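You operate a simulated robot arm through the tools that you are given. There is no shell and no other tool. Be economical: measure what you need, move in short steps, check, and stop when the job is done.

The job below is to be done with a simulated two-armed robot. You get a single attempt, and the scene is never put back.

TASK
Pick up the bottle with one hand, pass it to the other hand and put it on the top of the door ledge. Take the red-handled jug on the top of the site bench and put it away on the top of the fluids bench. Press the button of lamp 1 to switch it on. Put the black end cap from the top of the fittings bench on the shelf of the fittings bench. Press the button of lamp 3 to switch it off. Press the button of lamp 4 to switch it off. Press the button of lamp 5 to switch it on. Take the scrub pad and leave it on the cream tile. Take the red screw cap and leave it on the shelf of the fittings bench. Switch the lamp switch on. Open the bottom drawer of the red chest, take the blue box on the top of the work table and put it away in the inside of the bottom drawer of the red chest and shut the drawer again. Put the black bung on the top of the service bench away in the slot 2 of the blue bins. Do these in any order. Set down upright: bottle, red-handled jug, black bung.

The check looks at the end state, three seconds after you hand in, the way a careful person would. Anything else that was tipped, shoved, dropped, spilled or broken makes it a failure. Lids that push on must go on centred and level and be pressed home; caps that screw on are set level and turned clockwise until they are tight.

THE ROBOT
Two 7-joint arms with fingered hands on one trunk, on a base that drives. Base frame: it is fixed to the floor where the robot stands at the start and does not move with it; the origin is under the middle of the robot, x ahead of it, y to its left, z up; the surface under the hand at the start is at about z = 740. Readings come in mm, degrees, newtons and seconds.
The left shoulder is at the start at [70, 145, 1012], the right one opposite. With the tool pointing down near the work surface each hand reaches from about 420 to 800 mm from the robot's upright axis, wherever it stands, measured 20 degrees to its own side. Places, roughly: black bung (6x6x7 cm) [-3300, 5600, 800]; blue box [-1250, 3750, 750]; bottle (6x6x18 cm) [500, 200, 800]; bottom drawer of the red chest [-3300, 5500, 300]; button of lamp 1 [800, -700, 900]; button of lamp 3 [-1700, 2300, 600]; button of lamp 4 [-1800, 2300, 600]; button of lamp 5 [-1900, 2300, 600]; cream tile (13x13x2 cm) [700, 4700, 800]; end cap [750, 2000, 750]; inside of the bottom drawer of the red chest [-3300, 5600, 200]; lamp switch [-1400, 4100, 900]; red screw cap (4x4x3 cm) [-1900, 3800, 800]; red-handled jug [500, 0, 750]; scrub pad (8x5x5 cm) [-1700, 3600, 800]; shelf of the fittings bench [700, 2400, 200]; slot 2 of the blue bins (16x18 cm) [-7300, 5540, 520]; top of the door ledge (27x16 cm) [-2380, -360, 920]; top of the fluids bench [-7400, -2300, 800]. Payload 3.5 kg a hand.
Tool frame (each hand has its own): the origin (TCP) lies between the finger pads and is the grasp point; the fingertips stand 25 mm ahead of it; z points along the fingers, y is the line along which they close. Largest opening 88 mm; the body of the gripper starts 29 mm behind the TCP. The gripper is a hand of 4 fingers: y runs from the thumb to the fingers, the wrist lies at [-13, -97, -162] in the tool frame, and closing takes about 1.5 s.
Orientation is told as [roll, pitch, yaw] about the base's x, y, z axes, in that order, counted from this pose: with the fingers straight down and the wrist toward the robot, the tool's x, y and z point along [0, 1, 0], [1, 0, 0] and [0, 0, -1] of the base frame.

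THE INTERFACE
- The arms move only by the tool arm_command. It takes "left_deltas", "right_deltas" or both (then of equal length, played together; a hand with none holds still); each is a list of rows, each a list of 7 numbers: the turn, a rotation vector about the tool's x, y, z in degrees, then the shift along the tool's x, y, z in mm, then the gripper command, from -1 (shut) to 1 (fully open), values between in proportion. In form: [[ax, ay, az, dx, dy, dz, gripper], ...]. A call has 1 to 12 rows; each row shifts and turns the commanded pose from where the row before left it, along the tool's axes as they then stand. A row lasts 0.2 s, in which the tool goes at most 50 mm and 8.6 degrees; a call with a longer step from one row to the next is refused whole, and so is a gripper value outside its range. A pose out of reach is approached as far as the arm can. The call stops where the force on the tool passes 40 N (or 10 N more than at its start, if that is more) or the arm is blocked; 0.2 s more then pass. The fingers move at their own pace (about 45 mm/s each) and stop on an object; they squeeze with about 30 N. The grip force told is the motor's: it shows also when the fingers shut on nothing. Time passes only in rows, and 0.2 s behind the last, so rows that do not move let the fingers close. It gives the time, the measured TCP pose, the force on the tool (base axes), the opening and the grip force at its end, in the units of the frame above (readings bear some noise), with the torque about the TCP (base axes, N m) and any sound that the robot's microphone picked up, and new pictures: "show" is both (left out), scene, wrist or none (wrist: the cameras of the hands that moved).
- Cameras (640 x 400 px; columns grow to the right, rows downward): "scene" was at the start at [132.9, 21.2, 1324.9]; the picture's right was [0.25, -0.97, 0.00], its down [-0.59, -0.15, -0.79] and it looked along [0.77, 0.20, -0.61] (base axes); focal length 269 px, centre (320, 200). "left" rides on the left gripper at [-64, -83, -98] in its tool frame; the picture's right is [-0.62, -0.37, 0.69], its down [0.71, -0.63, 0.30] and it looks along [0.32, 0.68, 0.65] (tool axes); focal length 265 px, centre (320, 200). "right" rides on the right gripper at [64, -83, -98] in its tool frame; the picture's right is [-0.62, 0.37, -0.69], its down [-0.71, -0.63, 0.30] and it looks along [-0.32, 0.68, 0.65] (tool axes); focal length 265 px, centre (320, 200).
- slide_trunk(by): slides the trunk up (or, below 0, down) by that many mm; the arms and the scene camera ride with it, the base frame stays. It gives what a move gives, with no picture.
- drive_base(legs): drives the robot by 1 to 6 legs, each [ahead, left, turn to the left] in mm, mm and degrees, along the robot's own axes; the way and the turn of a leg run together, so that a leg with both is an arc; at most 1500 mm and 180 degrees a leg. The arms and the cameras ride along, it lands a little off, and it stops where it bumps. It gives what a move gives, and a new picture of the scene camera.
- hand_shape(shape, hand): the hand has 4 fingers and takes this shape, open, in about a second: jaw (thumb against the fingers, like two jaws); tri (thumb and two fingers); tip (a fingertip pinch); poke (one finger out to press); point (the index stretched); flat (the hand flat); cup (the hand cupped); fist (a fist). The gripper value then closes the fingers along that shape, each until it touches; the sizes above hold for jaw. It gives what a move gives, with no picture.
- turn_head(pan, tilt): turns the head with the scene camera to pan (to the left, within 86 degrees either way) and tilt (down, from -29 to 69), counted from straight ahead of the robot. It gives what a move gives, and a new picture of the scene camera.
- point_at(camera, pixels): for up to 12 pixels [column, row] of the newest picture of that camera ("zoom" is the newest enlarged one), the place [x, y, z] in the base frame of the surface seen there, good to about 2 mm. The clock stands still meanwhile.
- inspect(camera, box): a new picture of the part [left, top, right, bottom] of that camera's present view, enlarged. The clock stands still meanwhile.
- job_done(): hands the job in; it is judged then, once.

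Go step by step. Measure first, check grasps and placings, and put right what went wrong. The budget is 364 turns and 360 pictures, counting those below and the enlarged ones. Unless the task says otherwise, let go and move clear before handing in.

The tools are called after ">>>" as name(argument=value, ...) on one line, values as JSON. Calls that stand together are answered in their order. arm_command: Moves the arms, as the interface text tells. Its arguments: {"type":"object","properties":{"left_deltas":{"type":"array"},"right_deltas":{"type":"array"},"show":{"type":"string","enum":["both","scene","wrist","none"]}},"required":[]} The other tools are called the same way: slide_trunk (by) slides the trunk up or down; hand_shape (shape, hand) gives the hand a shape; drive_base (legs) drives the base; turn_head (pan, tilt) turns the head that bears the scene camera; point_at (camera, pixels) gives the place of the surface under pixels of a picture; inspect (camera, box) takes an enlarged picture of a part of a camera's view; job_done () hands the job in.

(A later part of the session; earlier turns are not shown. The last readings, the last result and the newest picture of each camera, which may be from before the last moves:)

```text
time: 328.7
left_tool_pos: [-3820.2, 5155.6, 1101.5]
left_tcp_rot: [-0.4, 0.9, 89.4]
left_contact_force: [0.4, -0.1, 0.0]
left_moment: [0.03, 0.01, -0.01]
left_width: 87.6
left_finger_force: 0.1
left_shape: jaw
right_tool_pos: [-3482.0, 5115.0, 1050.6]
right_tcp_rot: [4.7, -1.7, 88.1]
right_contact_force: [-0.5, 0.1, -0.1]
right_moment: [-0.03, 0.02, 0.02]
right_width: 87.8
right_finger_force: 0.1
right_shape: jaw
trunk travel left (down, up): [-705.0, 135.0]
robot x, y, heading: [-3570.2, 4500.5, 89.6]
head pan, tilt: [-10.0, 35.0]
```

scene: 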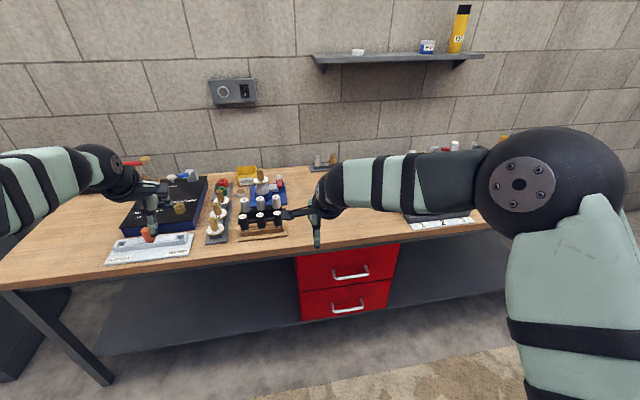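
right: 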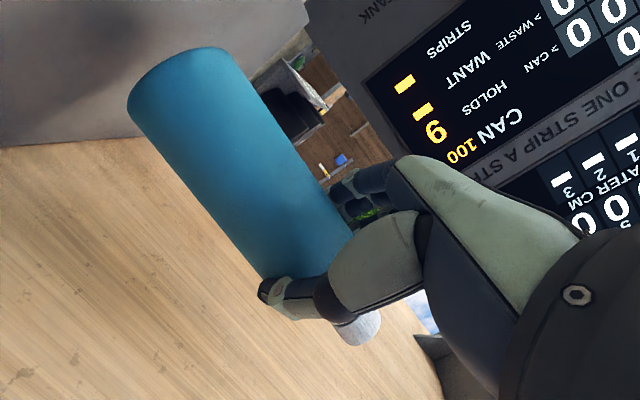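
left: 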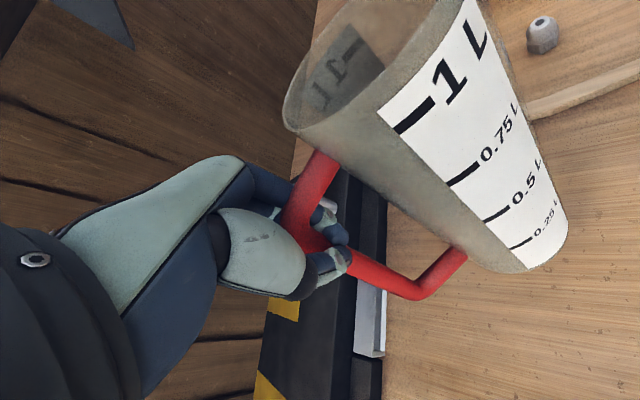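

The bung should be behind the right hand at about (346,190). I'll swing that hand to the right to see it.

>>> arm_command(right_deltas=[[0, 0, 0, -45, 0, -10, 1], [0, 0, 0, -45, 0, -10, 1], [0, 0, 0, -45, 0, 0, 1], [0, 0, 0, -45, 0, 0, 1], [0, 0, 0, -40, 0, 0, 1]], show="scene")

>>> inspect(camera="scene", box=[200, 120, 480, 300])

```text
time: 329.9
left_tool_pos: [-3818.8, 5156.0, 1101.8]
left_tcp_rot: [-0.2, 0.9, 89.4]
left_contact_force: [0.2, 0.1, -0.1]
left_moment: [-0.03, 0.01, -0.01]
left_width: 87.6
left_finger_force: 0.0
left_shape: jaw
right_tool_pos: [-3257.8, 5107.5, 1052.5]
right_tcp_rot: [4.7, -1.7, 88.2]
right_contact_force: [0.2, -0.6, -0.2]
right_moment: [-0.01, 0.02, -0.01]
right_width: 87.6
right_finger_force: 0.0
right_shape: jaw
trunk travel left (down, up): [-705.0, 135.0]
robot x, y, heading: [-3570.9, 4500.5, 89.8]
head pan, tilt: [-10.0, 35.0]
```

scene: 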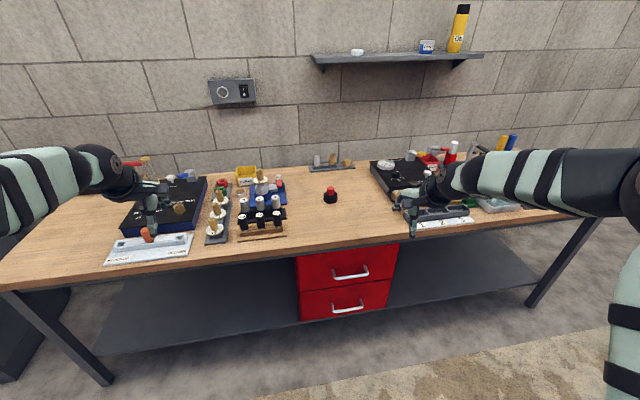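

```text
2.22 times, centred on (340, 210) of scene
```

zoom: 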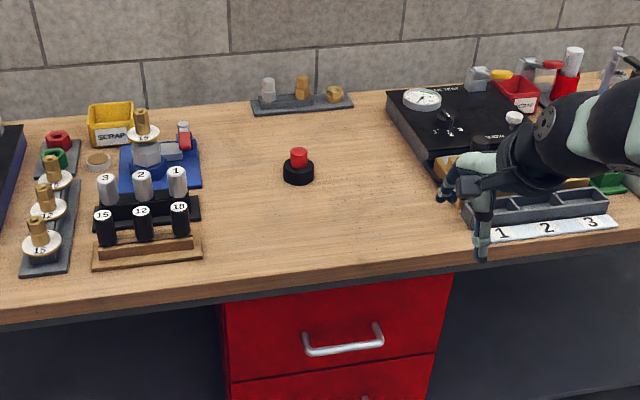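

The black bung with a red knob is at (330,196). I'll measure it, and the drawer handles too.

>>> point_at(camera="scene", pixels=[[330, 188], [330, 197], [323, 198], [337, 198], [330, 203], [350, 274], [347, 306], [334, 306], [362, 304], [300, 300], [390, 285], [340, 225]])

>>> inspect(camera="scene", box=[300, 170, 360, 215])

```text
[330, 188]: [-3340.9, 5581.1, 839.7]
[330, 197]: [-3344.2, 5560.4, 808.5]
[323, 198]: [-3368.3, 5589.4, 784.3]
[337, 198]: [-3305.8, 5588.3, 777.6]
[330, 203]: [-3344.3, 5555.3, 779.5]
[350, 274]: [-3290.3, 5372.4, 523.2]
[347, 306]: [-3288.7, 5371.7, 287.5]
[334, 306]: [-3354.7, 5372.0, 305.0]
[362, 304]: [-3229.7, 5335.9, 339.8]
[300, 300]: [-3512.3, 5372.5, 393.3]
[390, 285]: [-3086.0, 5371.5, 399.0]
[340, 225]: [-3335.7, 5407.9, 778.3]
```

```text
8.89 times, centred on (330, 192) of scene
```

zoom: 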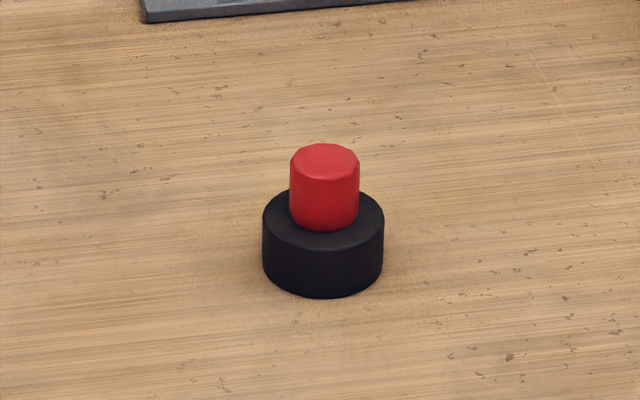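

The bung is centred at (-3342,5587), base Ø60 (z 778–810), knob Ø34 up to z 848. I'll grip the knob with a horizontal right hand. First I lower the trunk 130 and turn the right hand, raising the left out of the way.

>>> slide_trunk(by=-130)

>>> arm_command(right_deltas=[[-4.95, -4.95, -4.95, 0, 0, 0, 1], [-4.95, -4.95, -4.95, 0, 0, 0, 1], [-4.95, -4.95, -4.95, 0, 0, 0, 1], [-4.95, -4.95, -4.95, 0, 0, 0, 1], [-4.95, -4.95, -4.95, 0, 0, 0, 1], [-4.95, -4.95, -4.95, 0, 0, 0, 1], [-4.95, -4.95, -4.95, 0, 0, 0, 1], [-4.95, -4.95, -4.95, 0, 0, 0, 1], [-4.95, -4.95, -4.95, 0, 0, 0, 1], [-4.95, -4.95, -4.95, 0, 0, 0, 1], [-4.95, -4.95, -4.95, 0, 0, 0, 1], [-4.95, -4.95, -4.95, 0, 0, 0, 1]], left_deltas=[[0, 0, 0, 0, 0, -40, 1], [0, 0, 0, 0, 0, -40, 1], [0, 0, 0, 0, 0, -40, 1], [0, 0, 0, 0, 0, 0, 1], [0, 0, 0, 0, 0, 0, 1], [0, 0, 0, 0, 0, 0, 1], [0, 0, 0, 0, 0, 0, 1], [0, 0, 0, 0, 0, 0, 1], [0, 0, 0, 0, 0, 0, 1], [0, 0, 0, 0, 0, 0, 1], [0, 0, 0, 0, 0, 0, 1], [0, 0, 0, 0, 0, 0, 1]], show="none")

>>> arm_command(right_deltas=[[-4.95, -4.95, -4.95, 0, 0, 0, 1], [-4.95, -4.95, -4.95, 0, 0, 0, 1], [0, 0, 0, 0, 40, 0, 1], [0, 0, 0, 0, 40, 0, 1], [0, 0, 0, 0, 40, 0, 1], [0, 0, 0, 0, 40, 0, 1]], show="scene")

```text
time: 331.5
left_tool_pos: [-3819.4, 5154.9, 970.9]
left_tcp_rot: [-0.2, 0.9, 89.4]
left_contact_force: [-0.7, 0.2, -0.3]
left_moment: [0.0, -0.02, 0.0]
left_width: 87.7
left_finger_force: 0.1
left_shape: jaw
right_tool_pos: [-3260.0, 5107.2, 921.3]
right_tcp_rot: [4.7, -1.9, 88.0]
right_contact_force: [0.6, 0.4, -0.3]
right_moment: [0.03, 0.02, -0.03]
right_width: 87.6
right_finger_force: 0.0
right_shape: jaw
trunk travel left (down, up): [-575.0, 265.0]
robot x, y, heading: [-3568.3, 4500.6, 89.9]
head pan, tilt: [-10.0, 35.0]
```

```text
time: 334.1
left_tool_pos: [-3817.0, 5157.5, 1091.9]
left_tcp_rot: [-0.2, 0.9, 89.4]
left_contact_force: [0.1, 0.8, 0.6]
left_moment: [0.02, 0.02, 0.0]
left_width: 87.9
left_finger_force: 0.0
left_shape: jaw
right_tool_pos: [-3258.1, 5107.9, 922.3]
right_tcp_rot: [-80.3, -13.8, 167.7]
right_contact_force: [0.6, -0.2, 0.3]
right_moment: [-0.03, 0.02, 0.04]
right_width: 87.8
right_finger_force: 0.0
right_shape: jaw
trunk travel left (down, up): [-575.0, 265.0]
robot x, y, heading: [-3571.5, 4499.0, 89.8]
head pan, tilt: [-10.0, 35.0]
```

```text
time: 335.5
left_tool_pos: [-3819.6, 5158.0, 1091.8]
left_tcp_rot: [-0.4, 1.0, 89.4]
left_contact_force: [0.1, -0.4, -0.2]
left_moment: [-0.05, -0.03, 0.01]
left_width: 87.9
left_finger_force: 0.1
left_shape: jaw
right_tool_pos: [-3418.6, 5111.9, 935.4]
right_tcp_rot: [-91.8, -4.5, 178.2]
right_contact_force: [0.6, 0.3, 0.1]
right_moment: [-0.05, 0.01, -0.02]
right_width: 87.8
right_finger_force: 0.0
right_shape: jaw
trunk travel left (down, up): [-575.0, 265.0]
robot x, y, heading: [-3571.0, 4495.5, 89.6]
head pan, tilt: [-10.0, 35.0]
```

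scene: 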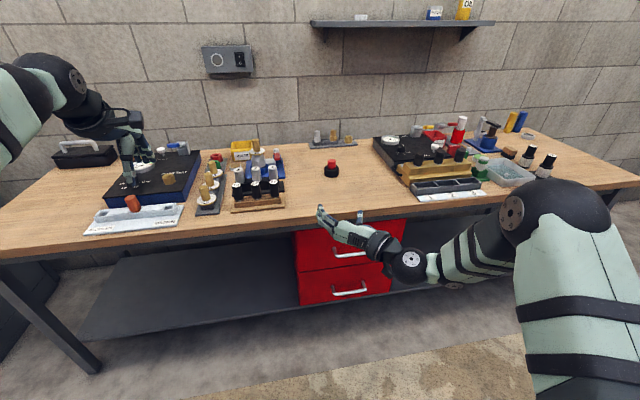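

I'll trim the wrist (8° down pitch), then drive so the hand is 90 mm in front of the bung.

>>> arm_command(right_deltas=[[0, 5, -4.5, 0, 0, 0, 1], [0, 5, 0, 0, 0, 0, 1]], show="none")

>>> drive_base(legs=[[385, -76, 0]])

>>> arm_command(right_deltas=[[0, 0, 0, 35, 0, 0, 1], [0, 0, 0, 35, 0, 0, 1], [0, 0, 0, 35, 0, 0, 1]], show="both")

```text
time: 336.1
left_tool_pos: [-3818.6, 5155.4, 1090.6]
left_tcp_rot: [-0.3, 0.8, 89.4]
left_contact_force: [-0.3, -0.3, -0.1]
left_moment: [-0.04, 0.0, 0.02]
left_width: 87.6
left_finger_force: 0.1
left_shape: jaw
right_tool_pos: [-3417.3, 5110.6, 933.7]
right_tcp_rot: [-81.7, -0.1, 178.3]
right_contact_force: [-0.3, -0.3, -0.5]
right_moment: [-0.02, 0.0, -0.01]
right_width: 87.7
right_finger_force: 0.1
right_shape: jaw
trunk travel left (down, up): [-575.0, 265.0]
robot x, y, heading: [-3569.4, 4500.7, 89.8]
head pan, tilt: [-10.0, 35.0]
```

```text
time: 338.6
left_tool_pos: [-3745.1, 5548.1, 1091.5]
left_tcp_rot: [-0.3, 0.9, 89.6]
left_contact_force: [-1.3, -0.4, 0.3]
left_moment: [0.03, 0.04, 0.0]
left_width: 87.5
left_finger_force: 0.0
left_shape: jaw
right_tool_pos: [-3343.3, 5503.7, 934.8]
right_tcp_rot: [-81.8, 0.0, 178.6]
right_contact_force: [0.1, -0.4, 0.6]
right_moment: [0.02, 0.01, -0.02]
right_width: 87.7
right_finger_force: 0.0
right_shape: jaw
trunk travel left (down, up): [-575.0, 265.0]
robot x, y, heading: [-3492.6, 4887.4, 90.0]
head pan, tilt: [-10.0, 35.0]
```

scene: 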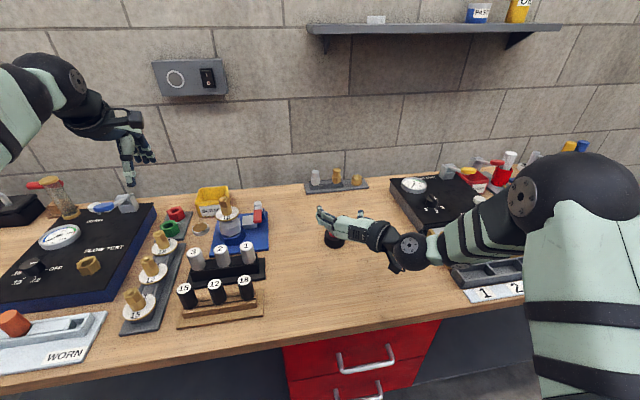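

```text
time: 339.4
left_tool_pos: [-3743.3, 5545.6, 1092.0]
left_tcp_rot: [-0.3, 0.8, 89.5]
left_contact_force: [-0.9, -0.4, -0.5]
left_moment: [-0.01, 0.01, 0.01]
left_width: 87.6
left_finger_force: 0.1
left_shape: jaw
right_tool_pos: [-3343.4, 5488.4, 847.2]
right_tcp_rot: [-82.7, -0.6, 178.6]
right_contact_force: [-0.3, -0.7, 2.3]
right_moment: [-0.13, -0.01, -0.05]
right_width: 87.8
right_finger_force: 0.1
right_shape: jaw
trunk travel left (down, up): [-575.0, 265.0]
robot x, y, heading: [-3493.5, 4888.7, 90.1]
head pan, tilt: [-10.0, 35.0]
stopped in row 3 (right hand): the force on the tool passed its limit at 108 N (the readings are from after the stop); the commanded pose is now the measured one
```

scene: 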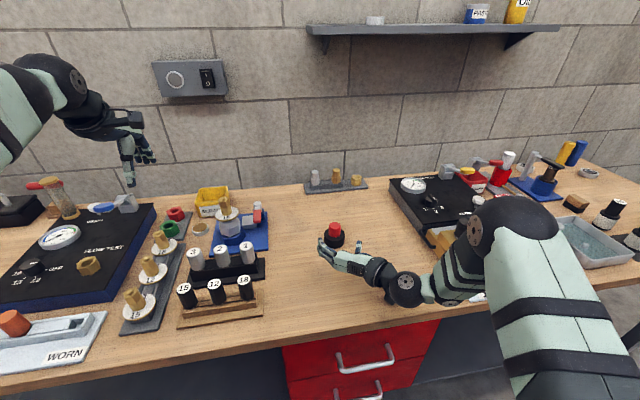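
right: 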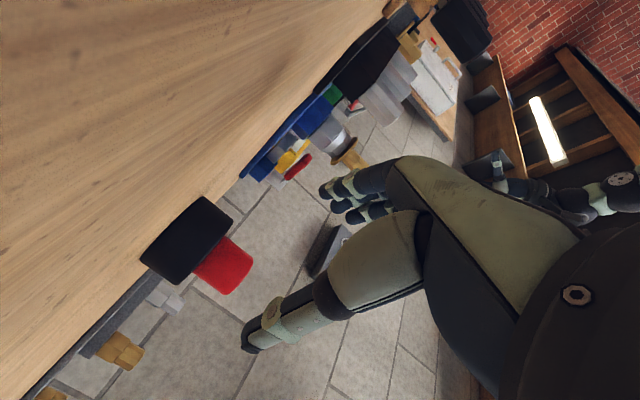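

The wrist camera under the hand touched the table. I'll rise and pitch the hand to about 35° down so the camera is lifted.

>>> arm_command(right_deltas=[[0, 0, 0, -40, 0, 0, 1], [0, 7, 0, 0, 0, 0, 1], [0, 7, 0, 0, 0, 0, 1], [0, 7, 0, 0, 0, 0, 1], [0, 7, 0, 0, 0, 0, 1], [0, 0, 0, 0, 0, 0, 1]], show="both")

>>> point_at(camera="scene", pixels=[[335, 226], [335, 233], [335, 247]])

```text
time: 340.8
left_tool_pos: [-3743.8, 5548.6, 1090.6]
left_tcp_rot: [-0.3, 1.0, 89.6]
left_contact_force: [0.6, 0.5, 0.6]
left_moment: [0.0, -0.03, 0.0]
left_width: 87.7
left_finger_force: 0.0
left_shape: jaw
right_tool_pos: [-3342.0, 5494.7, 885.8]
right_tcp_rot: [-54.4, -0.4, 178.5]
right_contact_force: [-0.2, -0.3, -0.2]
right_moment: [-0.01, -0.03, -0.02]
right_width: 87.6
right_finger_force: 0.0
right_shape: jaw
trunk travel left (down, up): [-575.0, 265.0]
robot x, y, heading: [-3494.0, 4892.4, 90.1]
head pan, tilt: [-10.0, 35.0]
```

scene: 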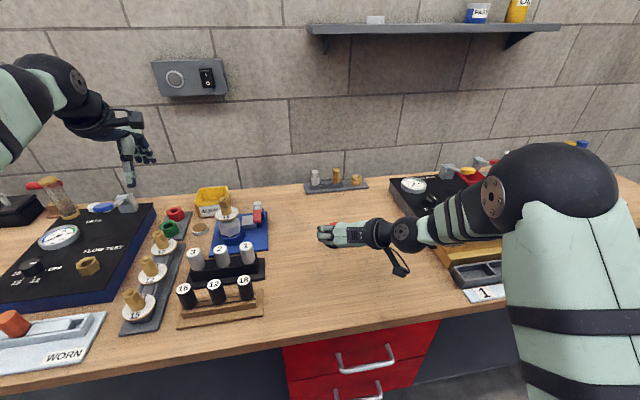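
right: 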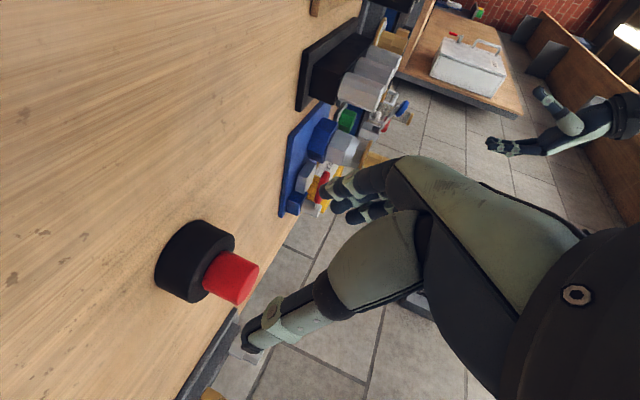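

```text
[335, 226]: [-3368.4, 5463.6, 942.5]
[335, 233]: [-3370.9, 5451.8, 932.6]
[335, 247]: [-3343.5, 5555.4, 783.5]
```

>>> point_at(camera="right", pixels=[[245, 268], [230, 275], [222, 262], [185, 255], [210, 235], [180, 290], [232, 252]])

```text
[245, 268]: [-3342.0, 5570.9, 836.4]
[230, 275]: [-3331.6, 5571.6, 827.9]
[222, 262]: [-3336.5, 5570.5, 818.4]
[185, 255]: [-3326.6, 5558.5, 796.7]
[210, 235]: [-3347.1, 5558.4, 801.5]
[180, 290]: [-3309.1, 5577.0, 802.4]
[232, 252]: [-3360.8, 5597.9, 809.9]
```

The knob axis is (-3342,5587). I'll advance 101 along the fingers to bring the TCP to z≈838 at the knob, then look.

>>> arm_command(right_deltas=[[0, 0, 0, -13, 0, 0, 1], [0, 0, 0, 0, 0, 35, 1], [0, 0, 0, 0, 0, 35, 1], [0, 0, 0, 0, 0, 31, 1], [0, 0, 0, 0, 0, 0, 1]], show="wrist")

```text
time: 342.0
left_tool_pos: [-3744.4, 5547.4, 1090.4]
left_tcp_rot: [-0.3, 1.1, 89.7]
left_contact_force: [-0.4, -0.7, 0.1]
left_moment: [0.01, 0.03, 0.0]
left_width: 87.6
left_finger_force: 0.1
left_shape: jaw
right_tool_pos: [-3341.1, 5583.4, 836.2]
right_tcp_rot: [-54.6, -0.5, 178.5]
right_contact_force: [-0.4, -0.4, 0.3]
right_moment: [0.02, 0.03, -0.01]
right_width: 87.9
right_finger_force: 0.1
right_shape: jaw
trunk travel left (down, up): [-575.0, 265.0]
robot x, y, heading: [-3497.2, 4889.7, 90.1]
head pan, tilt: [-10.0, 35.0]
```

right: 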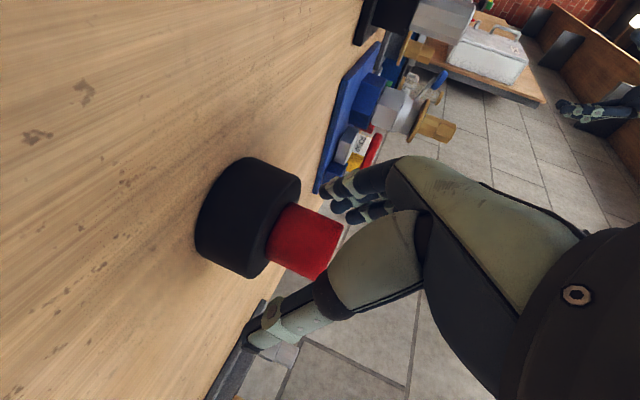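

Knob lies between thumb and fingers. I'll close and lift slightly.

>>> arm_command(right_deltas=[[0, 0, 0, 0, 0, 0, 0], [0, 0, 0, 0, 0, 0, -0.5], [0, 0, 0, 0, 0, 0, -1], [0, 0, 0, 0, 0, 0, -1], [0, 0, 0, 0, 0, 0, -1], [0, 0, 0, 0, 0, 0, -1], [0, 0, 0, 0, 0, 0, -1], [0, 0, 0, 0, 0, 0, -1]], show="both")

```text
time: 343.8
left_tool_pos: [-3743.1, 5548.0, 1090.6]
left_tcp_rot: [-0.4, 1.1, 89.6]
left_contact_force: [0.4, 0.0, -0.8]
left_moment: [0.01, 0.0, -0.01]
left_width: 87.9
left_finger_force: 0.0
left_shape: jaw
right_tool_pos: [-3339.7, 5585.4, 835.1]
right_tcp_rot: [-54.7, -0.5, 178.6]
right_contact_force: [0.9, 1.8, 2.8]
right_moment: [0.0, 0.02, -0.04]
right_width: 14.5
right_finger_force: 30.3
right_shape: jaw
trunk travel left (down, up): [-575.0, 265.0]
robot x, y, heading: [-3496.9, 4890.6, 90.0]
head pan, tilt: [-10.0, 35.0]
```

scene: 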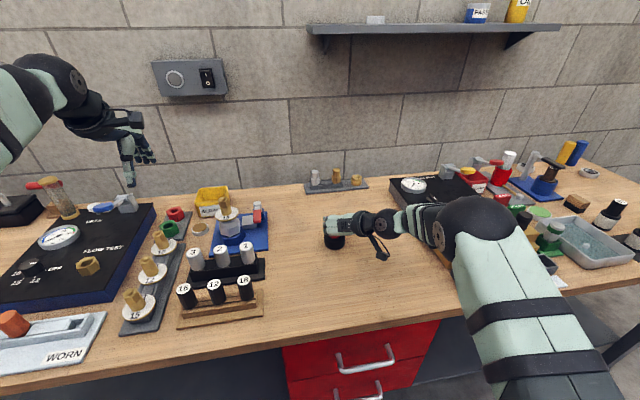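
right: 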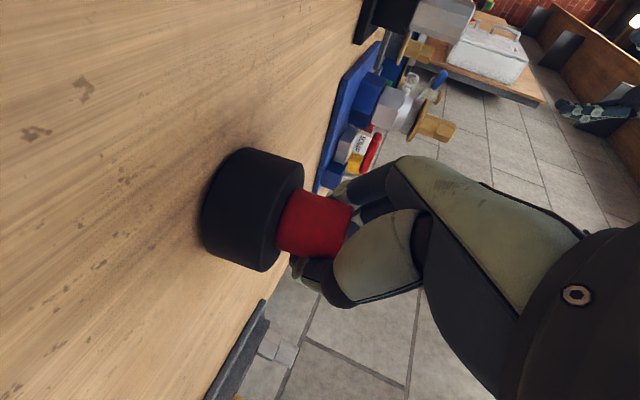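

Closed at 14.5 mm with force; I'll lift 25 mm slowly to test the grip.

>>> arm_command(right_deltas=[[0, 0, 0, -6.5, 0, -4.7, -1], [0, 0, 0, -6.5, 0, -4.7, -1], [0, 0, 0, -6.5, 0, -4.7, -1], [0, 0, 0, 0, 0, 0, -1]], show="both")

>>> inspect(camera="scene", box=[290, 190, 400, 270])

```text
time: 344.8
left_tool_pos: [-3743.5, 5547.2, 1090.9]
left_tcp_rot: [-0.3, 1.1, 89.6]
left_contact_force: [-0.2, -0.3, -1.5]
left_moment: [0.04, -0.02, 0.01]
left_width: 87.8
left_finger_force: 0.0
left_shape: jaw
right_tool_pos: [-3339.7, 5584.9, 860.3]
right_tcp_rot: [-54.5, -0.5, 178.5]
right_contact_force: [0.2, 0.3, -1.4]
right_moment: [0.01, 0.01, 0.01]
right_width: 14.1
right_finger_force: 30.0
right_shape: jaw
trunk travel left (down, up): [-575.0, 265.0]
robot x, y, heading: [-3496.7, 4890.1, 89.9]
head pan, tilt: [-10.0, 35.0]
```

scene: 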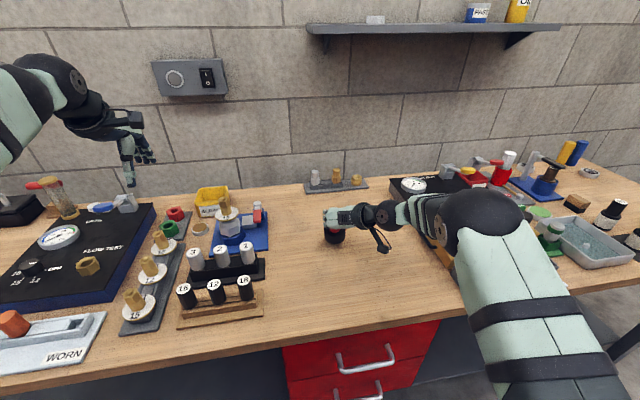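
right: 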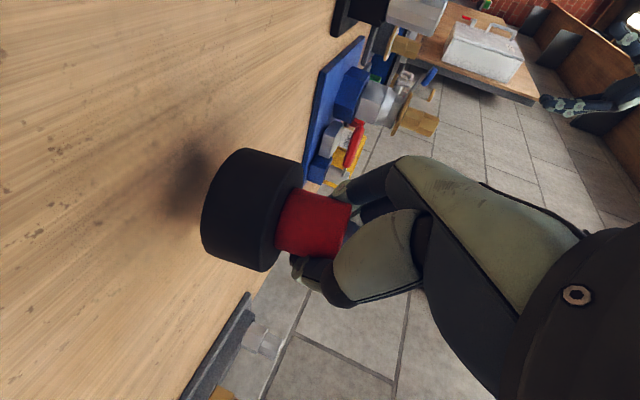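

```text
5.00 times, centred on (345, 230) of scene
```

zoom: 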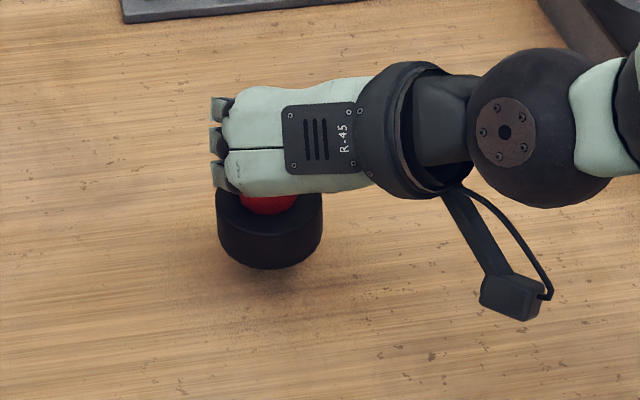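

The bung is held upright. I'll lift it further, back off and drive to the blue bins, turning to face them.

>>> arm_command(right_deltas=[[0, 0, 0, -20, 0, -15, -1], [0, 0, 0, -20, 0, -15, -1], [0, 0, 0, -20, 0, -15, -1], [0, 0, 0, -20, 0, -15, -1], [0, 0, 0, 0, 0, 0, -1]], show="none")

>>> drive_base(legs=[[-400, 0, 0], [0, 1500, 0], [0, 1500, 0], [0, 150, 0], [0, 0, 25]])

>>> turn_head(pan=5, tilt=40)

```text
time: 346.0
left_tool_pos: [-3743.1, 5548.1, 1089.6]
left_tcp_rot: [-0.2, 1.1, 89.6]
left_contact_force: [-0.7, -0.6, 0.1]
left_moment: [-0.05, 0.01, -0.03]
left_width: 87.5
left_finger_force: 0.1
left_shape: jaw
right_tool_pos: [-3340.2, 5584.2, 960.6]
right_tcp_rot: [-54.4, -0.4, 178.5]
right_contact_force: [1.0, -0.9, -1.1]
right_moment: [0.03, -0.01, 0.0]
right_width: 14.5
right_finger_force: 30.3
right_shape: jaw
trunk travel left (down, up): [-575.0, 265.0]
robot x, y, heading: [-3493.6, 4889.6, 89.9]
head pan, tilt: [-10.0, 35.0]
```

```text
time: 364.7
left_tool_pos: [-7130.1, 4962.0, 1090.0]
left_tcp_rot: [-0.3, 1.1, 115.6]
left_contact_force: [-0.3, 0.6, -0.2]
left_moment: [0.02, 0.0, -0.02]
left_width: 87.7
left_finger_force: 0.1
left_shape: jaw
right_tool_pos: [-6782.7, 5170.7, 961.2]
right_tcp_rot: [-54.4, -0.4, -155.4]
right_contact_force: [1.3, -0.4, -1.7]
right_moment: [0.0, 0.01, 0.01]
right_width: 14.3
right_finger_force: 30.3
right_shape: jaw
trunk travel left (down, up): [-575.0, 265.0]
robot x, y, heading: [-6617.2, 4481.1, 116.0]
head pan, tilt: [-10.0, 35.0]
```

scene: 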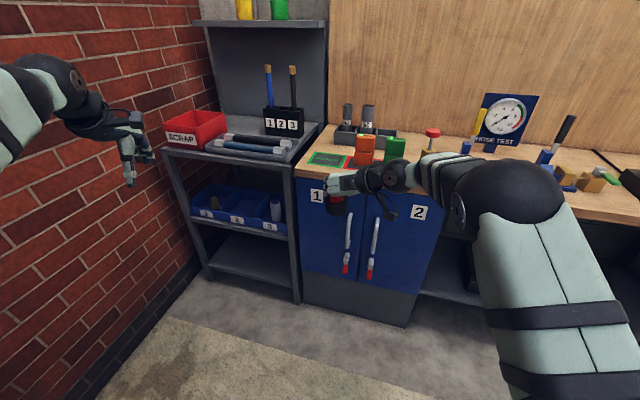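

```text
time: 365.4
left_tool_pos: [-7129.5, 4961.3, 1091.0]
left_tcp_rot: [-0.2, 1.0, 115.6]
left_contact_force: [-0.3, 0.9, 0.0]
left_moment: [0.0, -0.01, -0.04]
left_width: 87.7
left_finger_force: 0.1
left_shape: jaw
right_tool_pos: [-6783.1, 5170.0, 959.5]
right_tcp_rot: [-54.4, -0.4, -155.5]
right_contact_force: [-0.7, -0.6, -1.4]
right_moment: [0.02, 0.04, 0.0]
right_width: 14.4
right_finger_force: 30.2
right_shape: jaw
trunk travel left (down, up): [-575.0, 265.0]
robot x, y, heading: [-6619.1, 4482.6, 115.9]
head pan, tilt: [5.0, 40.0]
```

scene: 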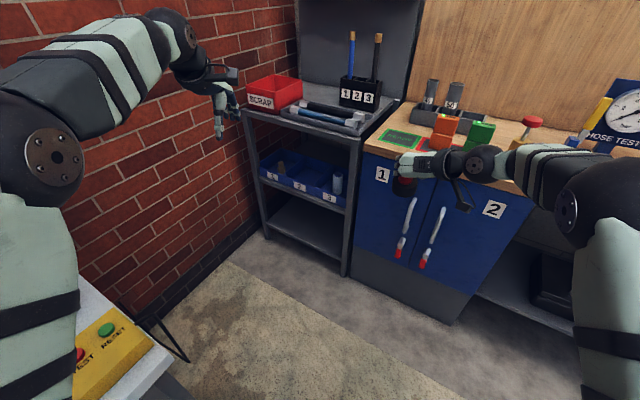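

>>> inspect(camera="scene", box=[230, 90, 390, 250])

>>> point_at(camera="scene", pixels=[[252, 128], [350, 150], [258, 175], [349, 207], [262, 163], [300, 170], [300, 186], [280, 178], [345, 185], [300, 140], [330, 197], [305, 160]])

```text
2.50 times, centred on (310, 170) of scene
```

zoom: 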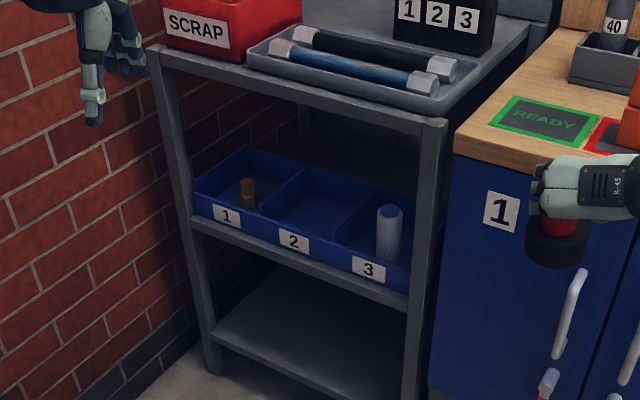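

```text
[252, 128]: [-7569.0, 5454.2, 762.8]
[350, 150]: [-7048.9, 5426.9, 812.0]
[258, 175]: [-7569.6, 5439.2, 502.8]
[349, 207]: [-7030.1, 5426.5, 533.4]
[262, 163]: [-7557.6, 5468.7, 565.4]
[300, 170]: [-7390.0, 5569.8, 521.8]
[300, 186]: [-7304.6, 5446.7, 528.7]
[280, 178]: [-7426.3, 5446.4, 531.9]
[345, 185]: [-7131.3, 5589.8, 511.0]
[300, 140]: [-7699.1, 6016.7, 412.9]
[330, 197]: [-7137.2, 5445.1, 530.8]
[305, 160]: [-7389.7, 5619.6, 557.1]
```

Slot 2 spans about x -7390…-7210, y 5446…5630, floor z≈512, and the shelf above is at z≈755. I'll approach with the hand kept pointing +Y while the base stands at (-6870,4930). First I draw both arms in and yaw the right hand.

>>> arm_command(right_deltas=[[0, 0, 0, 23, 0, -33, -1], [0, 0, 0, 23, 0, -33, -1], [0, 0, 0, 23, 0, -33, -1], [0, 0, 0, 23, 0, -33, -1], [0, 0, 0, 23, 0, -33, -1], [0, 0, 0, 0, 0, 0, -1]], left_deltas=[[0, 0, 0, 0, -40, -15, 1], [0, 0, 0, 0, -40, -15, 1], [0, 0, 0, 0, -40, -15, 1], [0, 0, 0, 0, -40, -15, 1], [0, 0, 0, 0, -30, 0, 1], [0, 0, 0, 0, 0, 0, 1]], show="none")

>>> drive_base(legs=[[510, 30, -6]])

```text
time: 366.8
left_tool_pos: [-7051.3, 4794.0, 1155.7]
left_tcp_rot: [-0.5, 1.0, 115.7]
left_contact_force: [-0.2, -0.5, -0.6]
left_moment: [-0.02, -0.02, -0.01]
left_width: 87.8
left_finger_force: 0.0
left_shape: jaw
right_tool_pos: [-6699.0, 4988.2, 961.3]
right_tcp_rot: [-54.5, -0.4, -155.4]
right_contact_force: [0.1, -0.9, -2.3]
right_moment: [0.01, -0.02, -0.02]
right_width: 14.2
right_finger_force: 30.0
right_shape: jaw
trunk travel left (down, up): [-575.0, 265.0]
robot x, y, heading: [-6617.6, 4480.2, 116.3]
head pan, tilt: [5.0, 40.0]
```

```text
time: 369.8
left_tool_pos: [-7242.5, 5296.1, 1155.7]
left_tcp_rot: [-0.3, 1.0, 109.6]
left_contact_force: [0.7, -0.3, 0.5]
left_moment: [0.03, -0.02, -0.01]
left_width: 87.7
left_finger_force: 0.1
left_shape: jaw
right_tool_pos: [-6872.3, 5451.6, 963.2]
right_tcp_rot: [-54.5, -0.4, -161.4]
right_contact_force: [-0.4, -0.3, -1.0]
right_moment: [-0.01, -0.01, 0.0]
right_width: 14.2
right_finger_force: 29.7
right_shape: jaw
trunk travel left (down, up): [-575.0, 265.0]
robot x, y, heading: [-6845.2, 4940.5, 110.0]
head pan, tilt: [5.0, 40.0]
```

scene: 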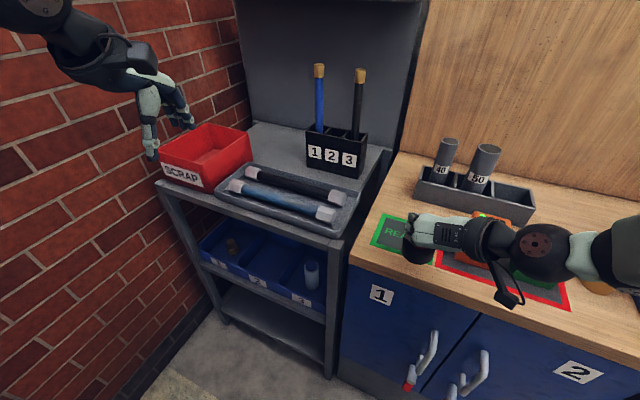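

>>> arm_command(right_deltas=[[5.03, 0, 3.6, 0, 0, 0, -1], [5.03, 0, 3.6, 0, 0, 0, -1], [5.03, 0, 3.6, 0, 0, 0, -1], [0, 0, 0, 25, 0, -35, -1], [0, 0, 0, 25, 0, -35, -1], [0, 0, 0, 25, 0, -35, -1], [0, 0, 0, 25, 0, -35, -1], [0, 0, 0, 0, 43, 0, -1], [0, 0, 0, 0, 43, 0, -1], [0, 0, 0, 0, 43, 0, -1], [0, 0, 0, 0, 43, 0, -1], [0, 0, 0, 0, 43, 0, -1]], show="none")

>>> arm_command(right_deltas=[[0, 0, 0, 0, 43, 0, -1], [0, 0, 0, 0, 43, 0, -1], [0, 0, 0, 0, 43, 0, -1], [0, 0, 0, 0, 43, 0, -1], [0, 0, 0, 0, 41, 0, -1], [0, 0, 0, 0, 0, 0, -1]], show="scene")

```text
time: 372.6
left_tool_pos: [-7241.3, 5296.4, 1157.0]
left_tcp_rot: [-0.3, 1.0, 109.6]
left_contact_force: [0.0, -0.1, -1.0]
left_moment: [0.01, -0.01, 0.02]
left_width: 87.7
left_finger_force: 0.0
left_shape: jaw
right_tool_pos: [-7105.8, 5411.7, 966.2]
right_tcp_rot: [-54.5, -4.2, 179.0]
right_contact_force: [0.5, -0.7, -1.4]
right_moment: [0.03, -0.02, -0.03]
right_width: 13.9
right_finger_force: 30.4
right_shape: jaw
right hand out of reach, approached as far as the arm can: row 5, 6, 7, 8
trunk travel left (down, up): [-575.0, 265.0]
robot x, y, heading: [-6844.2, 4940.8, 110.1]
head pan, tilt: [5.0, 40.0]
stopped in row 12 (right hand): the arm was blocked; the commanded pose is now the measured one
```

```text
time: 374.0
left_tool_pos: [-7243.5, 5296.3, 1156.0]
left_tcp_rot: [-0.4, 1.0, 109.6]
left_contact_force: [0.0, 0.7, -0.6]
left_moment: [-0.02, 0.0, -0.03]
left_width: 87.5
left_finger_force: 0.1
left_shape: jaw
right_tool_pos: [-7257.2, 5410.4, 972.8]
right_tcp_rot: [-54.6, -3.4, 179.1]
right_contact_force: [0.3, 0.3, -0.9]
right_moment: [0.01, 0.0, -0.01]
right_width: 11.8
right_finger_force: 29.8
right_shape: jaw
right hand out of reach, approached as far as the arm can: row 4, 5
trunk travel left (down, up): [-575.0, 265.0]
robot x, y, heading: [-6845.5, 4935.0, 109.9]
head pan, tilt: [5.0, 40.0]
```

scene: 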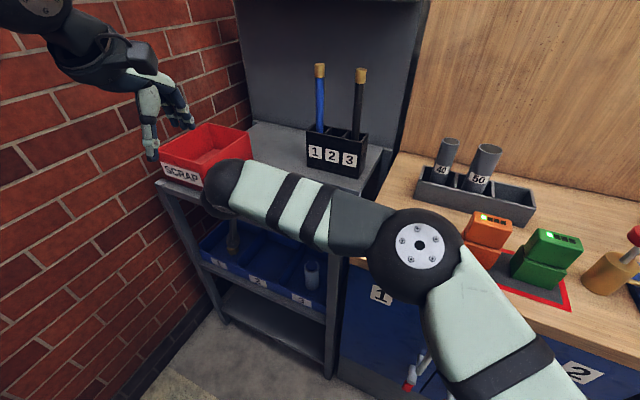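

>>> inspect(camera="right", box=[0, 0, 640, 400])

>>> inspect(camera="left", box=[0, 0, 640, 400])

```text
1.00 times, centred on (320, 200) of right (not enlarged: the box is as wide or as high as the picture)
```

zoom: 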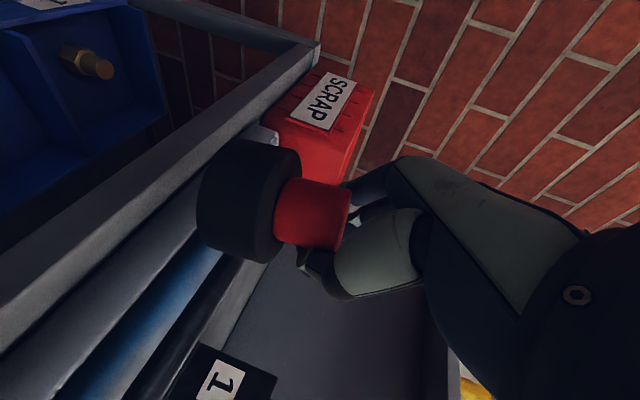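

```text
1.00 times, centred on (320, 200) of left (not enlarged: the box is as wide or as high as the picture)
```

zoom: 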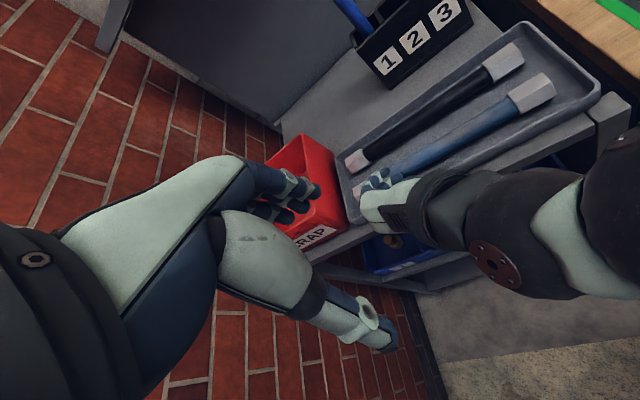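

The bung is still well held. At this place the arm may have room to draw back, so I'll pull it 110 mm toward -Y.

>>> arm_command(right_deltas=[[0, 0, 0, 21, 0, -30, -1], [0, 0, 0, 21, 0, -30, -1], [0, 0, 0, 21, 0, -30, -1], [0, 0, 0, 0, 20, 0, -1], [0, 0, 0, 0, 20, 0, -1]], show="none")

```text
time: 375.2
left_tool_pos: [-7242.3, 5295.5, 1156.4]
left_tcp_rot: [-0.3, 1.0, 109.5]
left_contact_force: [-0.4, -0.9, -0.6]
left_moment: [0.02, 0.0, 0.0]
left_width: 87.9
left_finger_force: 0.0
left_shape: jaw
right_tool_pos: [-7240.5, 5339.7, 984.9]
right_tcp_rot: [-54.5, -3.8, 179.2]
right_contact_force: [0.2, 0.1, -0.4]
right_moment: [0.03, -0.02, 0.02]
right_width: 11.4
right_finger_force: 29.9
right_shape: jaw
right hand out of reach, approached as far as the arm can: row 2, 3, 4, 5
trunk travel left (down, up): [-575.0, 265.0]
robot x, y, heading: [-6846.3, 4934.3, 110.0]
head pan, tilt: [5.0, 40.0]
```

The wrist limits this pose, so I'd better stand squarely in front of the rack. I'll check how much room the laptop bench leaves on the left.

>>> turn_head(pan=80, tilt=45)

```text
time: 376.7
left_tool_pos: [-7243.6, 5295.4, 1157.5]
left_tcp_rot: [-0.3, 1.0, 109.6]
left_contact_force: [-0.4, 0.3, -0.2]
left_moment: [0.0, 0.01, 0.0]
left_width: 87.7
left_finger_force: 0.1
left_shape: jaw
right_tool_pos: [-7241.2, 5340.1, 985.4]
right_tcp_rot: [-54.5, -3.6, 179.4]
right_contact_force: [0.3, 0.5, -1.5]
right_moment: [-0.02, 0.04, -0.02]
right_width: 11.5
right_finger_force: 30.1
right_shape: jaw
trunk travel left (down, up): [-575.0, 265.0]
robot x, y, heading: [-6844.7, 4936.9, 110.0]
head pan, tilt: [80.0, 45.0]
```

scene: 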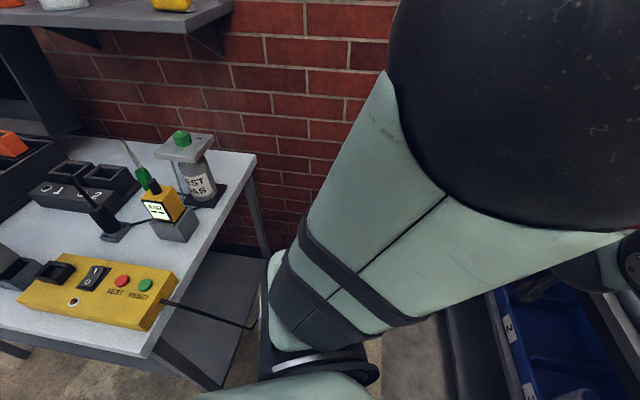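

>>> point_at(camera="scene", pixels=[[215, 388], [155, 350], [252, 158], [250, 325], [262, 255]])

```text
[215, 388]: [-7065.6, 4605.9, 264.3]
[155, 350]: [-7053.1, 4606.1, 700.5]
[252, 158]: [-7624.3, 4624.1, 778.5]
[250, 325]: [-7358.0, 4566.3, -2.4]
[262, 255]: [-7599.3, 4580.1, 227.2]
```

The gap between bench end (y 4625) and rack is about 800. I'll back off, square up to heading 90, re-yaw the hand and move in front of the rack.

>>> drive_base(legs=[[-150, 0, 0], [0, 0, -20]])

>>> arm_command(right_deltas=[[0, 0, 0, 0, -40, 0, -1], [-5, 0, -3.6, 0, -40, 0, -1], [-5, 0, -3.6, 0, 0, 0, -1], [-5, 0, -3.6, 0, 0, 0, -1], [0, 0, 0, 0, 0, 0, -1]], left_deltas=[[0, 0, 0, 0, 0, -30, 1], [0, 0, 0, 0, 0, -30, 1], [0, 0, 0, 0, 0, -30, 1], [0, 0, 0, 0, 0, 0, 1], [0, 0, 0, 0, 0, 0, 1]], show="none")

>>> turn_head(pan=20, tilt=45)

```text
time: 379.2
left_tool_pos: [-7046.3, 5267.7, 1156.7]
left_tcp_rot: [-0.3, 1.1, 89.7]
left_contact_force: [-0.1, 0.0, 0.5]
left_moment: [0.02, 0.03, -0.01]
left_width: 88.0
left_finger_force: 0.0
left_shape: jaw
right_tool_pos: [-7028.0, 5309.0, 986.2]
right_tcp_rot: [-54.5, -3.7, 159.3]
right_contact_force: [-0.4, -0.1, -1.8]
right_moment: [-0.01, 0.01, -0.01]
right_width: 11.6
right_finger_force: 30.2
right_shape: jaw
trunk travel left (down, up): [-575.0, 265.0]
robot x, y, heading: [-6793.7, 4800.0, 89.8]
head pan, tilt: [80.0, 45.0]
```

scene: 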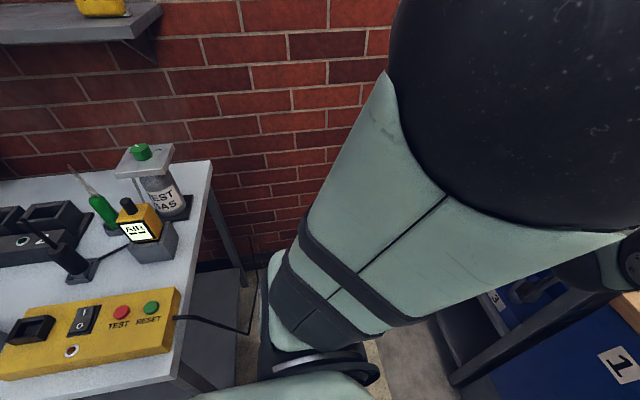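

```text
time: 380.4
left_tool_pos: [-7045.1, 5267.7, 1244.9]
left_tcp_rot: [-0.3, 1.1, 89.6]
left_contact_force: [0.6, -1.0, -0.6]
left_moment: [-0.03, 0.01, 0.02]
left_width: 87.8
left_finger_force: 0.0
left_shape: jaw
right_tool_pos: [-6952.3, 5281.5, 979.6]
right_tcp_rot: [-55.7, -3.4, 177.8]
right_contact_force: [0.4, 0.7, -1.2]
right_moment: [-0.02, -0.02, 0.01]
right_width: 11.6
right_finger_force: 29.8
right_shape: jaw
trunk travel left (down, up): [-575.0, 265.0]
robot x, y, heading: [-6791.2, 4796.5, 90.3]
head pan, tilt: [80.0, 45.0]
```

```text
time: 381.7
left_tool_pos: [-7043.8, 5267.3, 1245.1]
left_tcp_rot: [-0.1, 1.0, 89.7]
left_contact_force: [0.5, 0.4, 0.7]
left_moment: [0.0, 0.01, 0.02]
left_width: 87.6
left_finger_force: 0.0
left_shape: jaw
right_tool_pos: [-6953.6, 5281.3, 980.4]
right_tcp_rot: [-55.7, -3.3, 177.8]
right_contact_force: [0.3, 0.0, -1.8]
right_moment: [-0.01, 0.02, 0.02]
right_width: 11.4
right_finger_force: 30.4
right_shape: jaw
trunk travel left (down, up): [-575.0, 265.0]
robot x, y, heading: [-6791.3, 4793.9, 90.1]
head pan, tilt: [20.0, 45.0]
```

scene: 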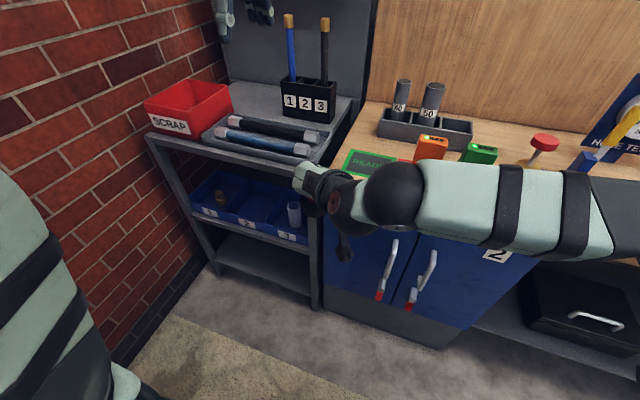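

I need to know the base's size for this gap, so I'll look down at it.

>>> turn_head(pan=60, tilt=69)

```text
time: 382.7
left_tool_pos: [-7044.6, 5266.9, 1244.9]
left_tcp_rot: [-0.3, 1.0, 89.8]
left_contact_force: [-0.9, 0.3, 0.1]
left_moment: [-0.02, 0.02, 0.0]
left_width: 87.7
left_finger_force: 0.1
left_shape: jaw
right_tool_pos: [-6953.5, 5281.1, 980.9]
right_tcp_rot: [-55.7, -3.4, 177.8]
right_contact_force: [0.7, -0.3, -1.0]
right_moment: [0.04, -0.02, -0.01]
right_width: 11.7
right_finger_force: 30.1
right_shape: jaw
trunk travel left (down, up): [-575.0, 265.0]
robot x, y, heading: [-6791.0, 4796.7, 90.2]
head pan, tilt: [60.0, 68.8]
```

scene: 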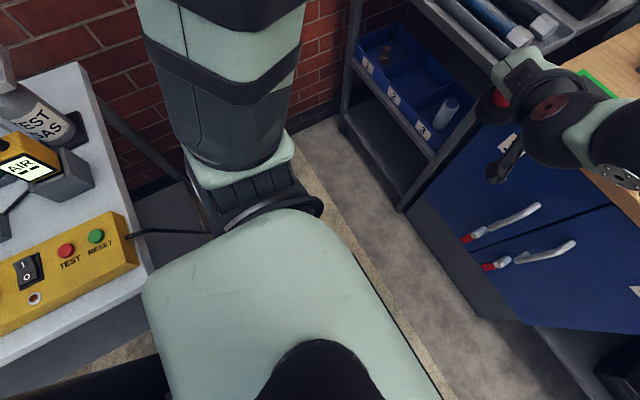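

>>> point_at(camera="scene", pixels=[[150, 290], [440, 395], [325, 215], [250, 250], [370, 280], [140, 360], [405, 205], [345, 125]])

```text
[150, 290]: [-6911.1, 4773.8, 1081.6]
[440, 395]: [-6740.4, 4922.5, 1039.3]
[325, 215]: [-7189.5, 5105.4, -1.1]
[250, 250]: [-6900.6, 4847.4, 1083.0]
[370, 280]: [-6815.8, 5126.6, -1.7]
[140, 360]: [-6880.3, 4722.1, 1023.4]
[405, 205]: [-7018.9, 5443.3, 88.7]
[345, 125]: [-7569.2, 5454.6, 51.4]
```

>>> point_at(camera="scene", pixels=[[530, 207], [475, 237], [565, 245], [500, 265], [505, 140], [430, 30], [480, 60]])

>>> arm_command(right_deltas=[[0, 0, 0, 34, 0, 23, -1], [0, 0, 0, 34, 0, 23, -1], [0, 0, 0, 34, 0, 23, -1], [0, 0, 0, 34, 0, 23, -1], [0, 0, 0, 34, 0, 23, -1], [0, 0, 0, 34, 0, 23, -1], [0, 0, 0, 0, 0, 0, -1]], show="scene")

```text
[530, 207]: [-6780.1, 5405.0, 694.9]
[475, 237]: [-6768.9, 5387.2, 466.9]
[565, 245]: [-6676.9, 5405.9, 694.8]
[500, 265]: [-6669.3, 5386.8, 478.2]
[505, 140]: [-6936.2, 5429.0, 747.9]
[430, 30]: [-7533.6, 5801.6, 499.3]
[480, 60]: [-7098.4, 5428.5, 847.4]
```

```text
time: 384.3
left_tool_pos: [-7044.7, 5266.3, 1246.1]
left_tcp_rot: [-0.2, 0.9, 89.7]
left_contact_force: [0.5, 1.0, 1.1]
left_moment: [0.01, -0.03, 0.05]
left_width: 87.4
left_finger_force: 0.0
left_shape: jaw
right_tool_pos: [-6967.6, 5278.0, 734.9]
right_tcp_rot: [-55.8, -3.4, 177.7]
right_contact_force: [0.0, -0.1, -1.5]
right_moment: [0.02, 0.02, 0.0]
right_width: 11.5
right_finger_force: 30.1
right_shape: jaw
trunk travel left (down, up): [-575.0, 265.0]
robot x, y, heading: [-6794.3, 4796.0, 90.2]
head pan, tilt: [60.0, 68.8]
```

scene: 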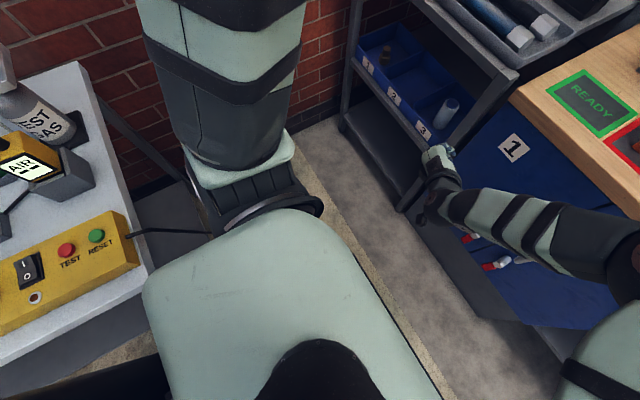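

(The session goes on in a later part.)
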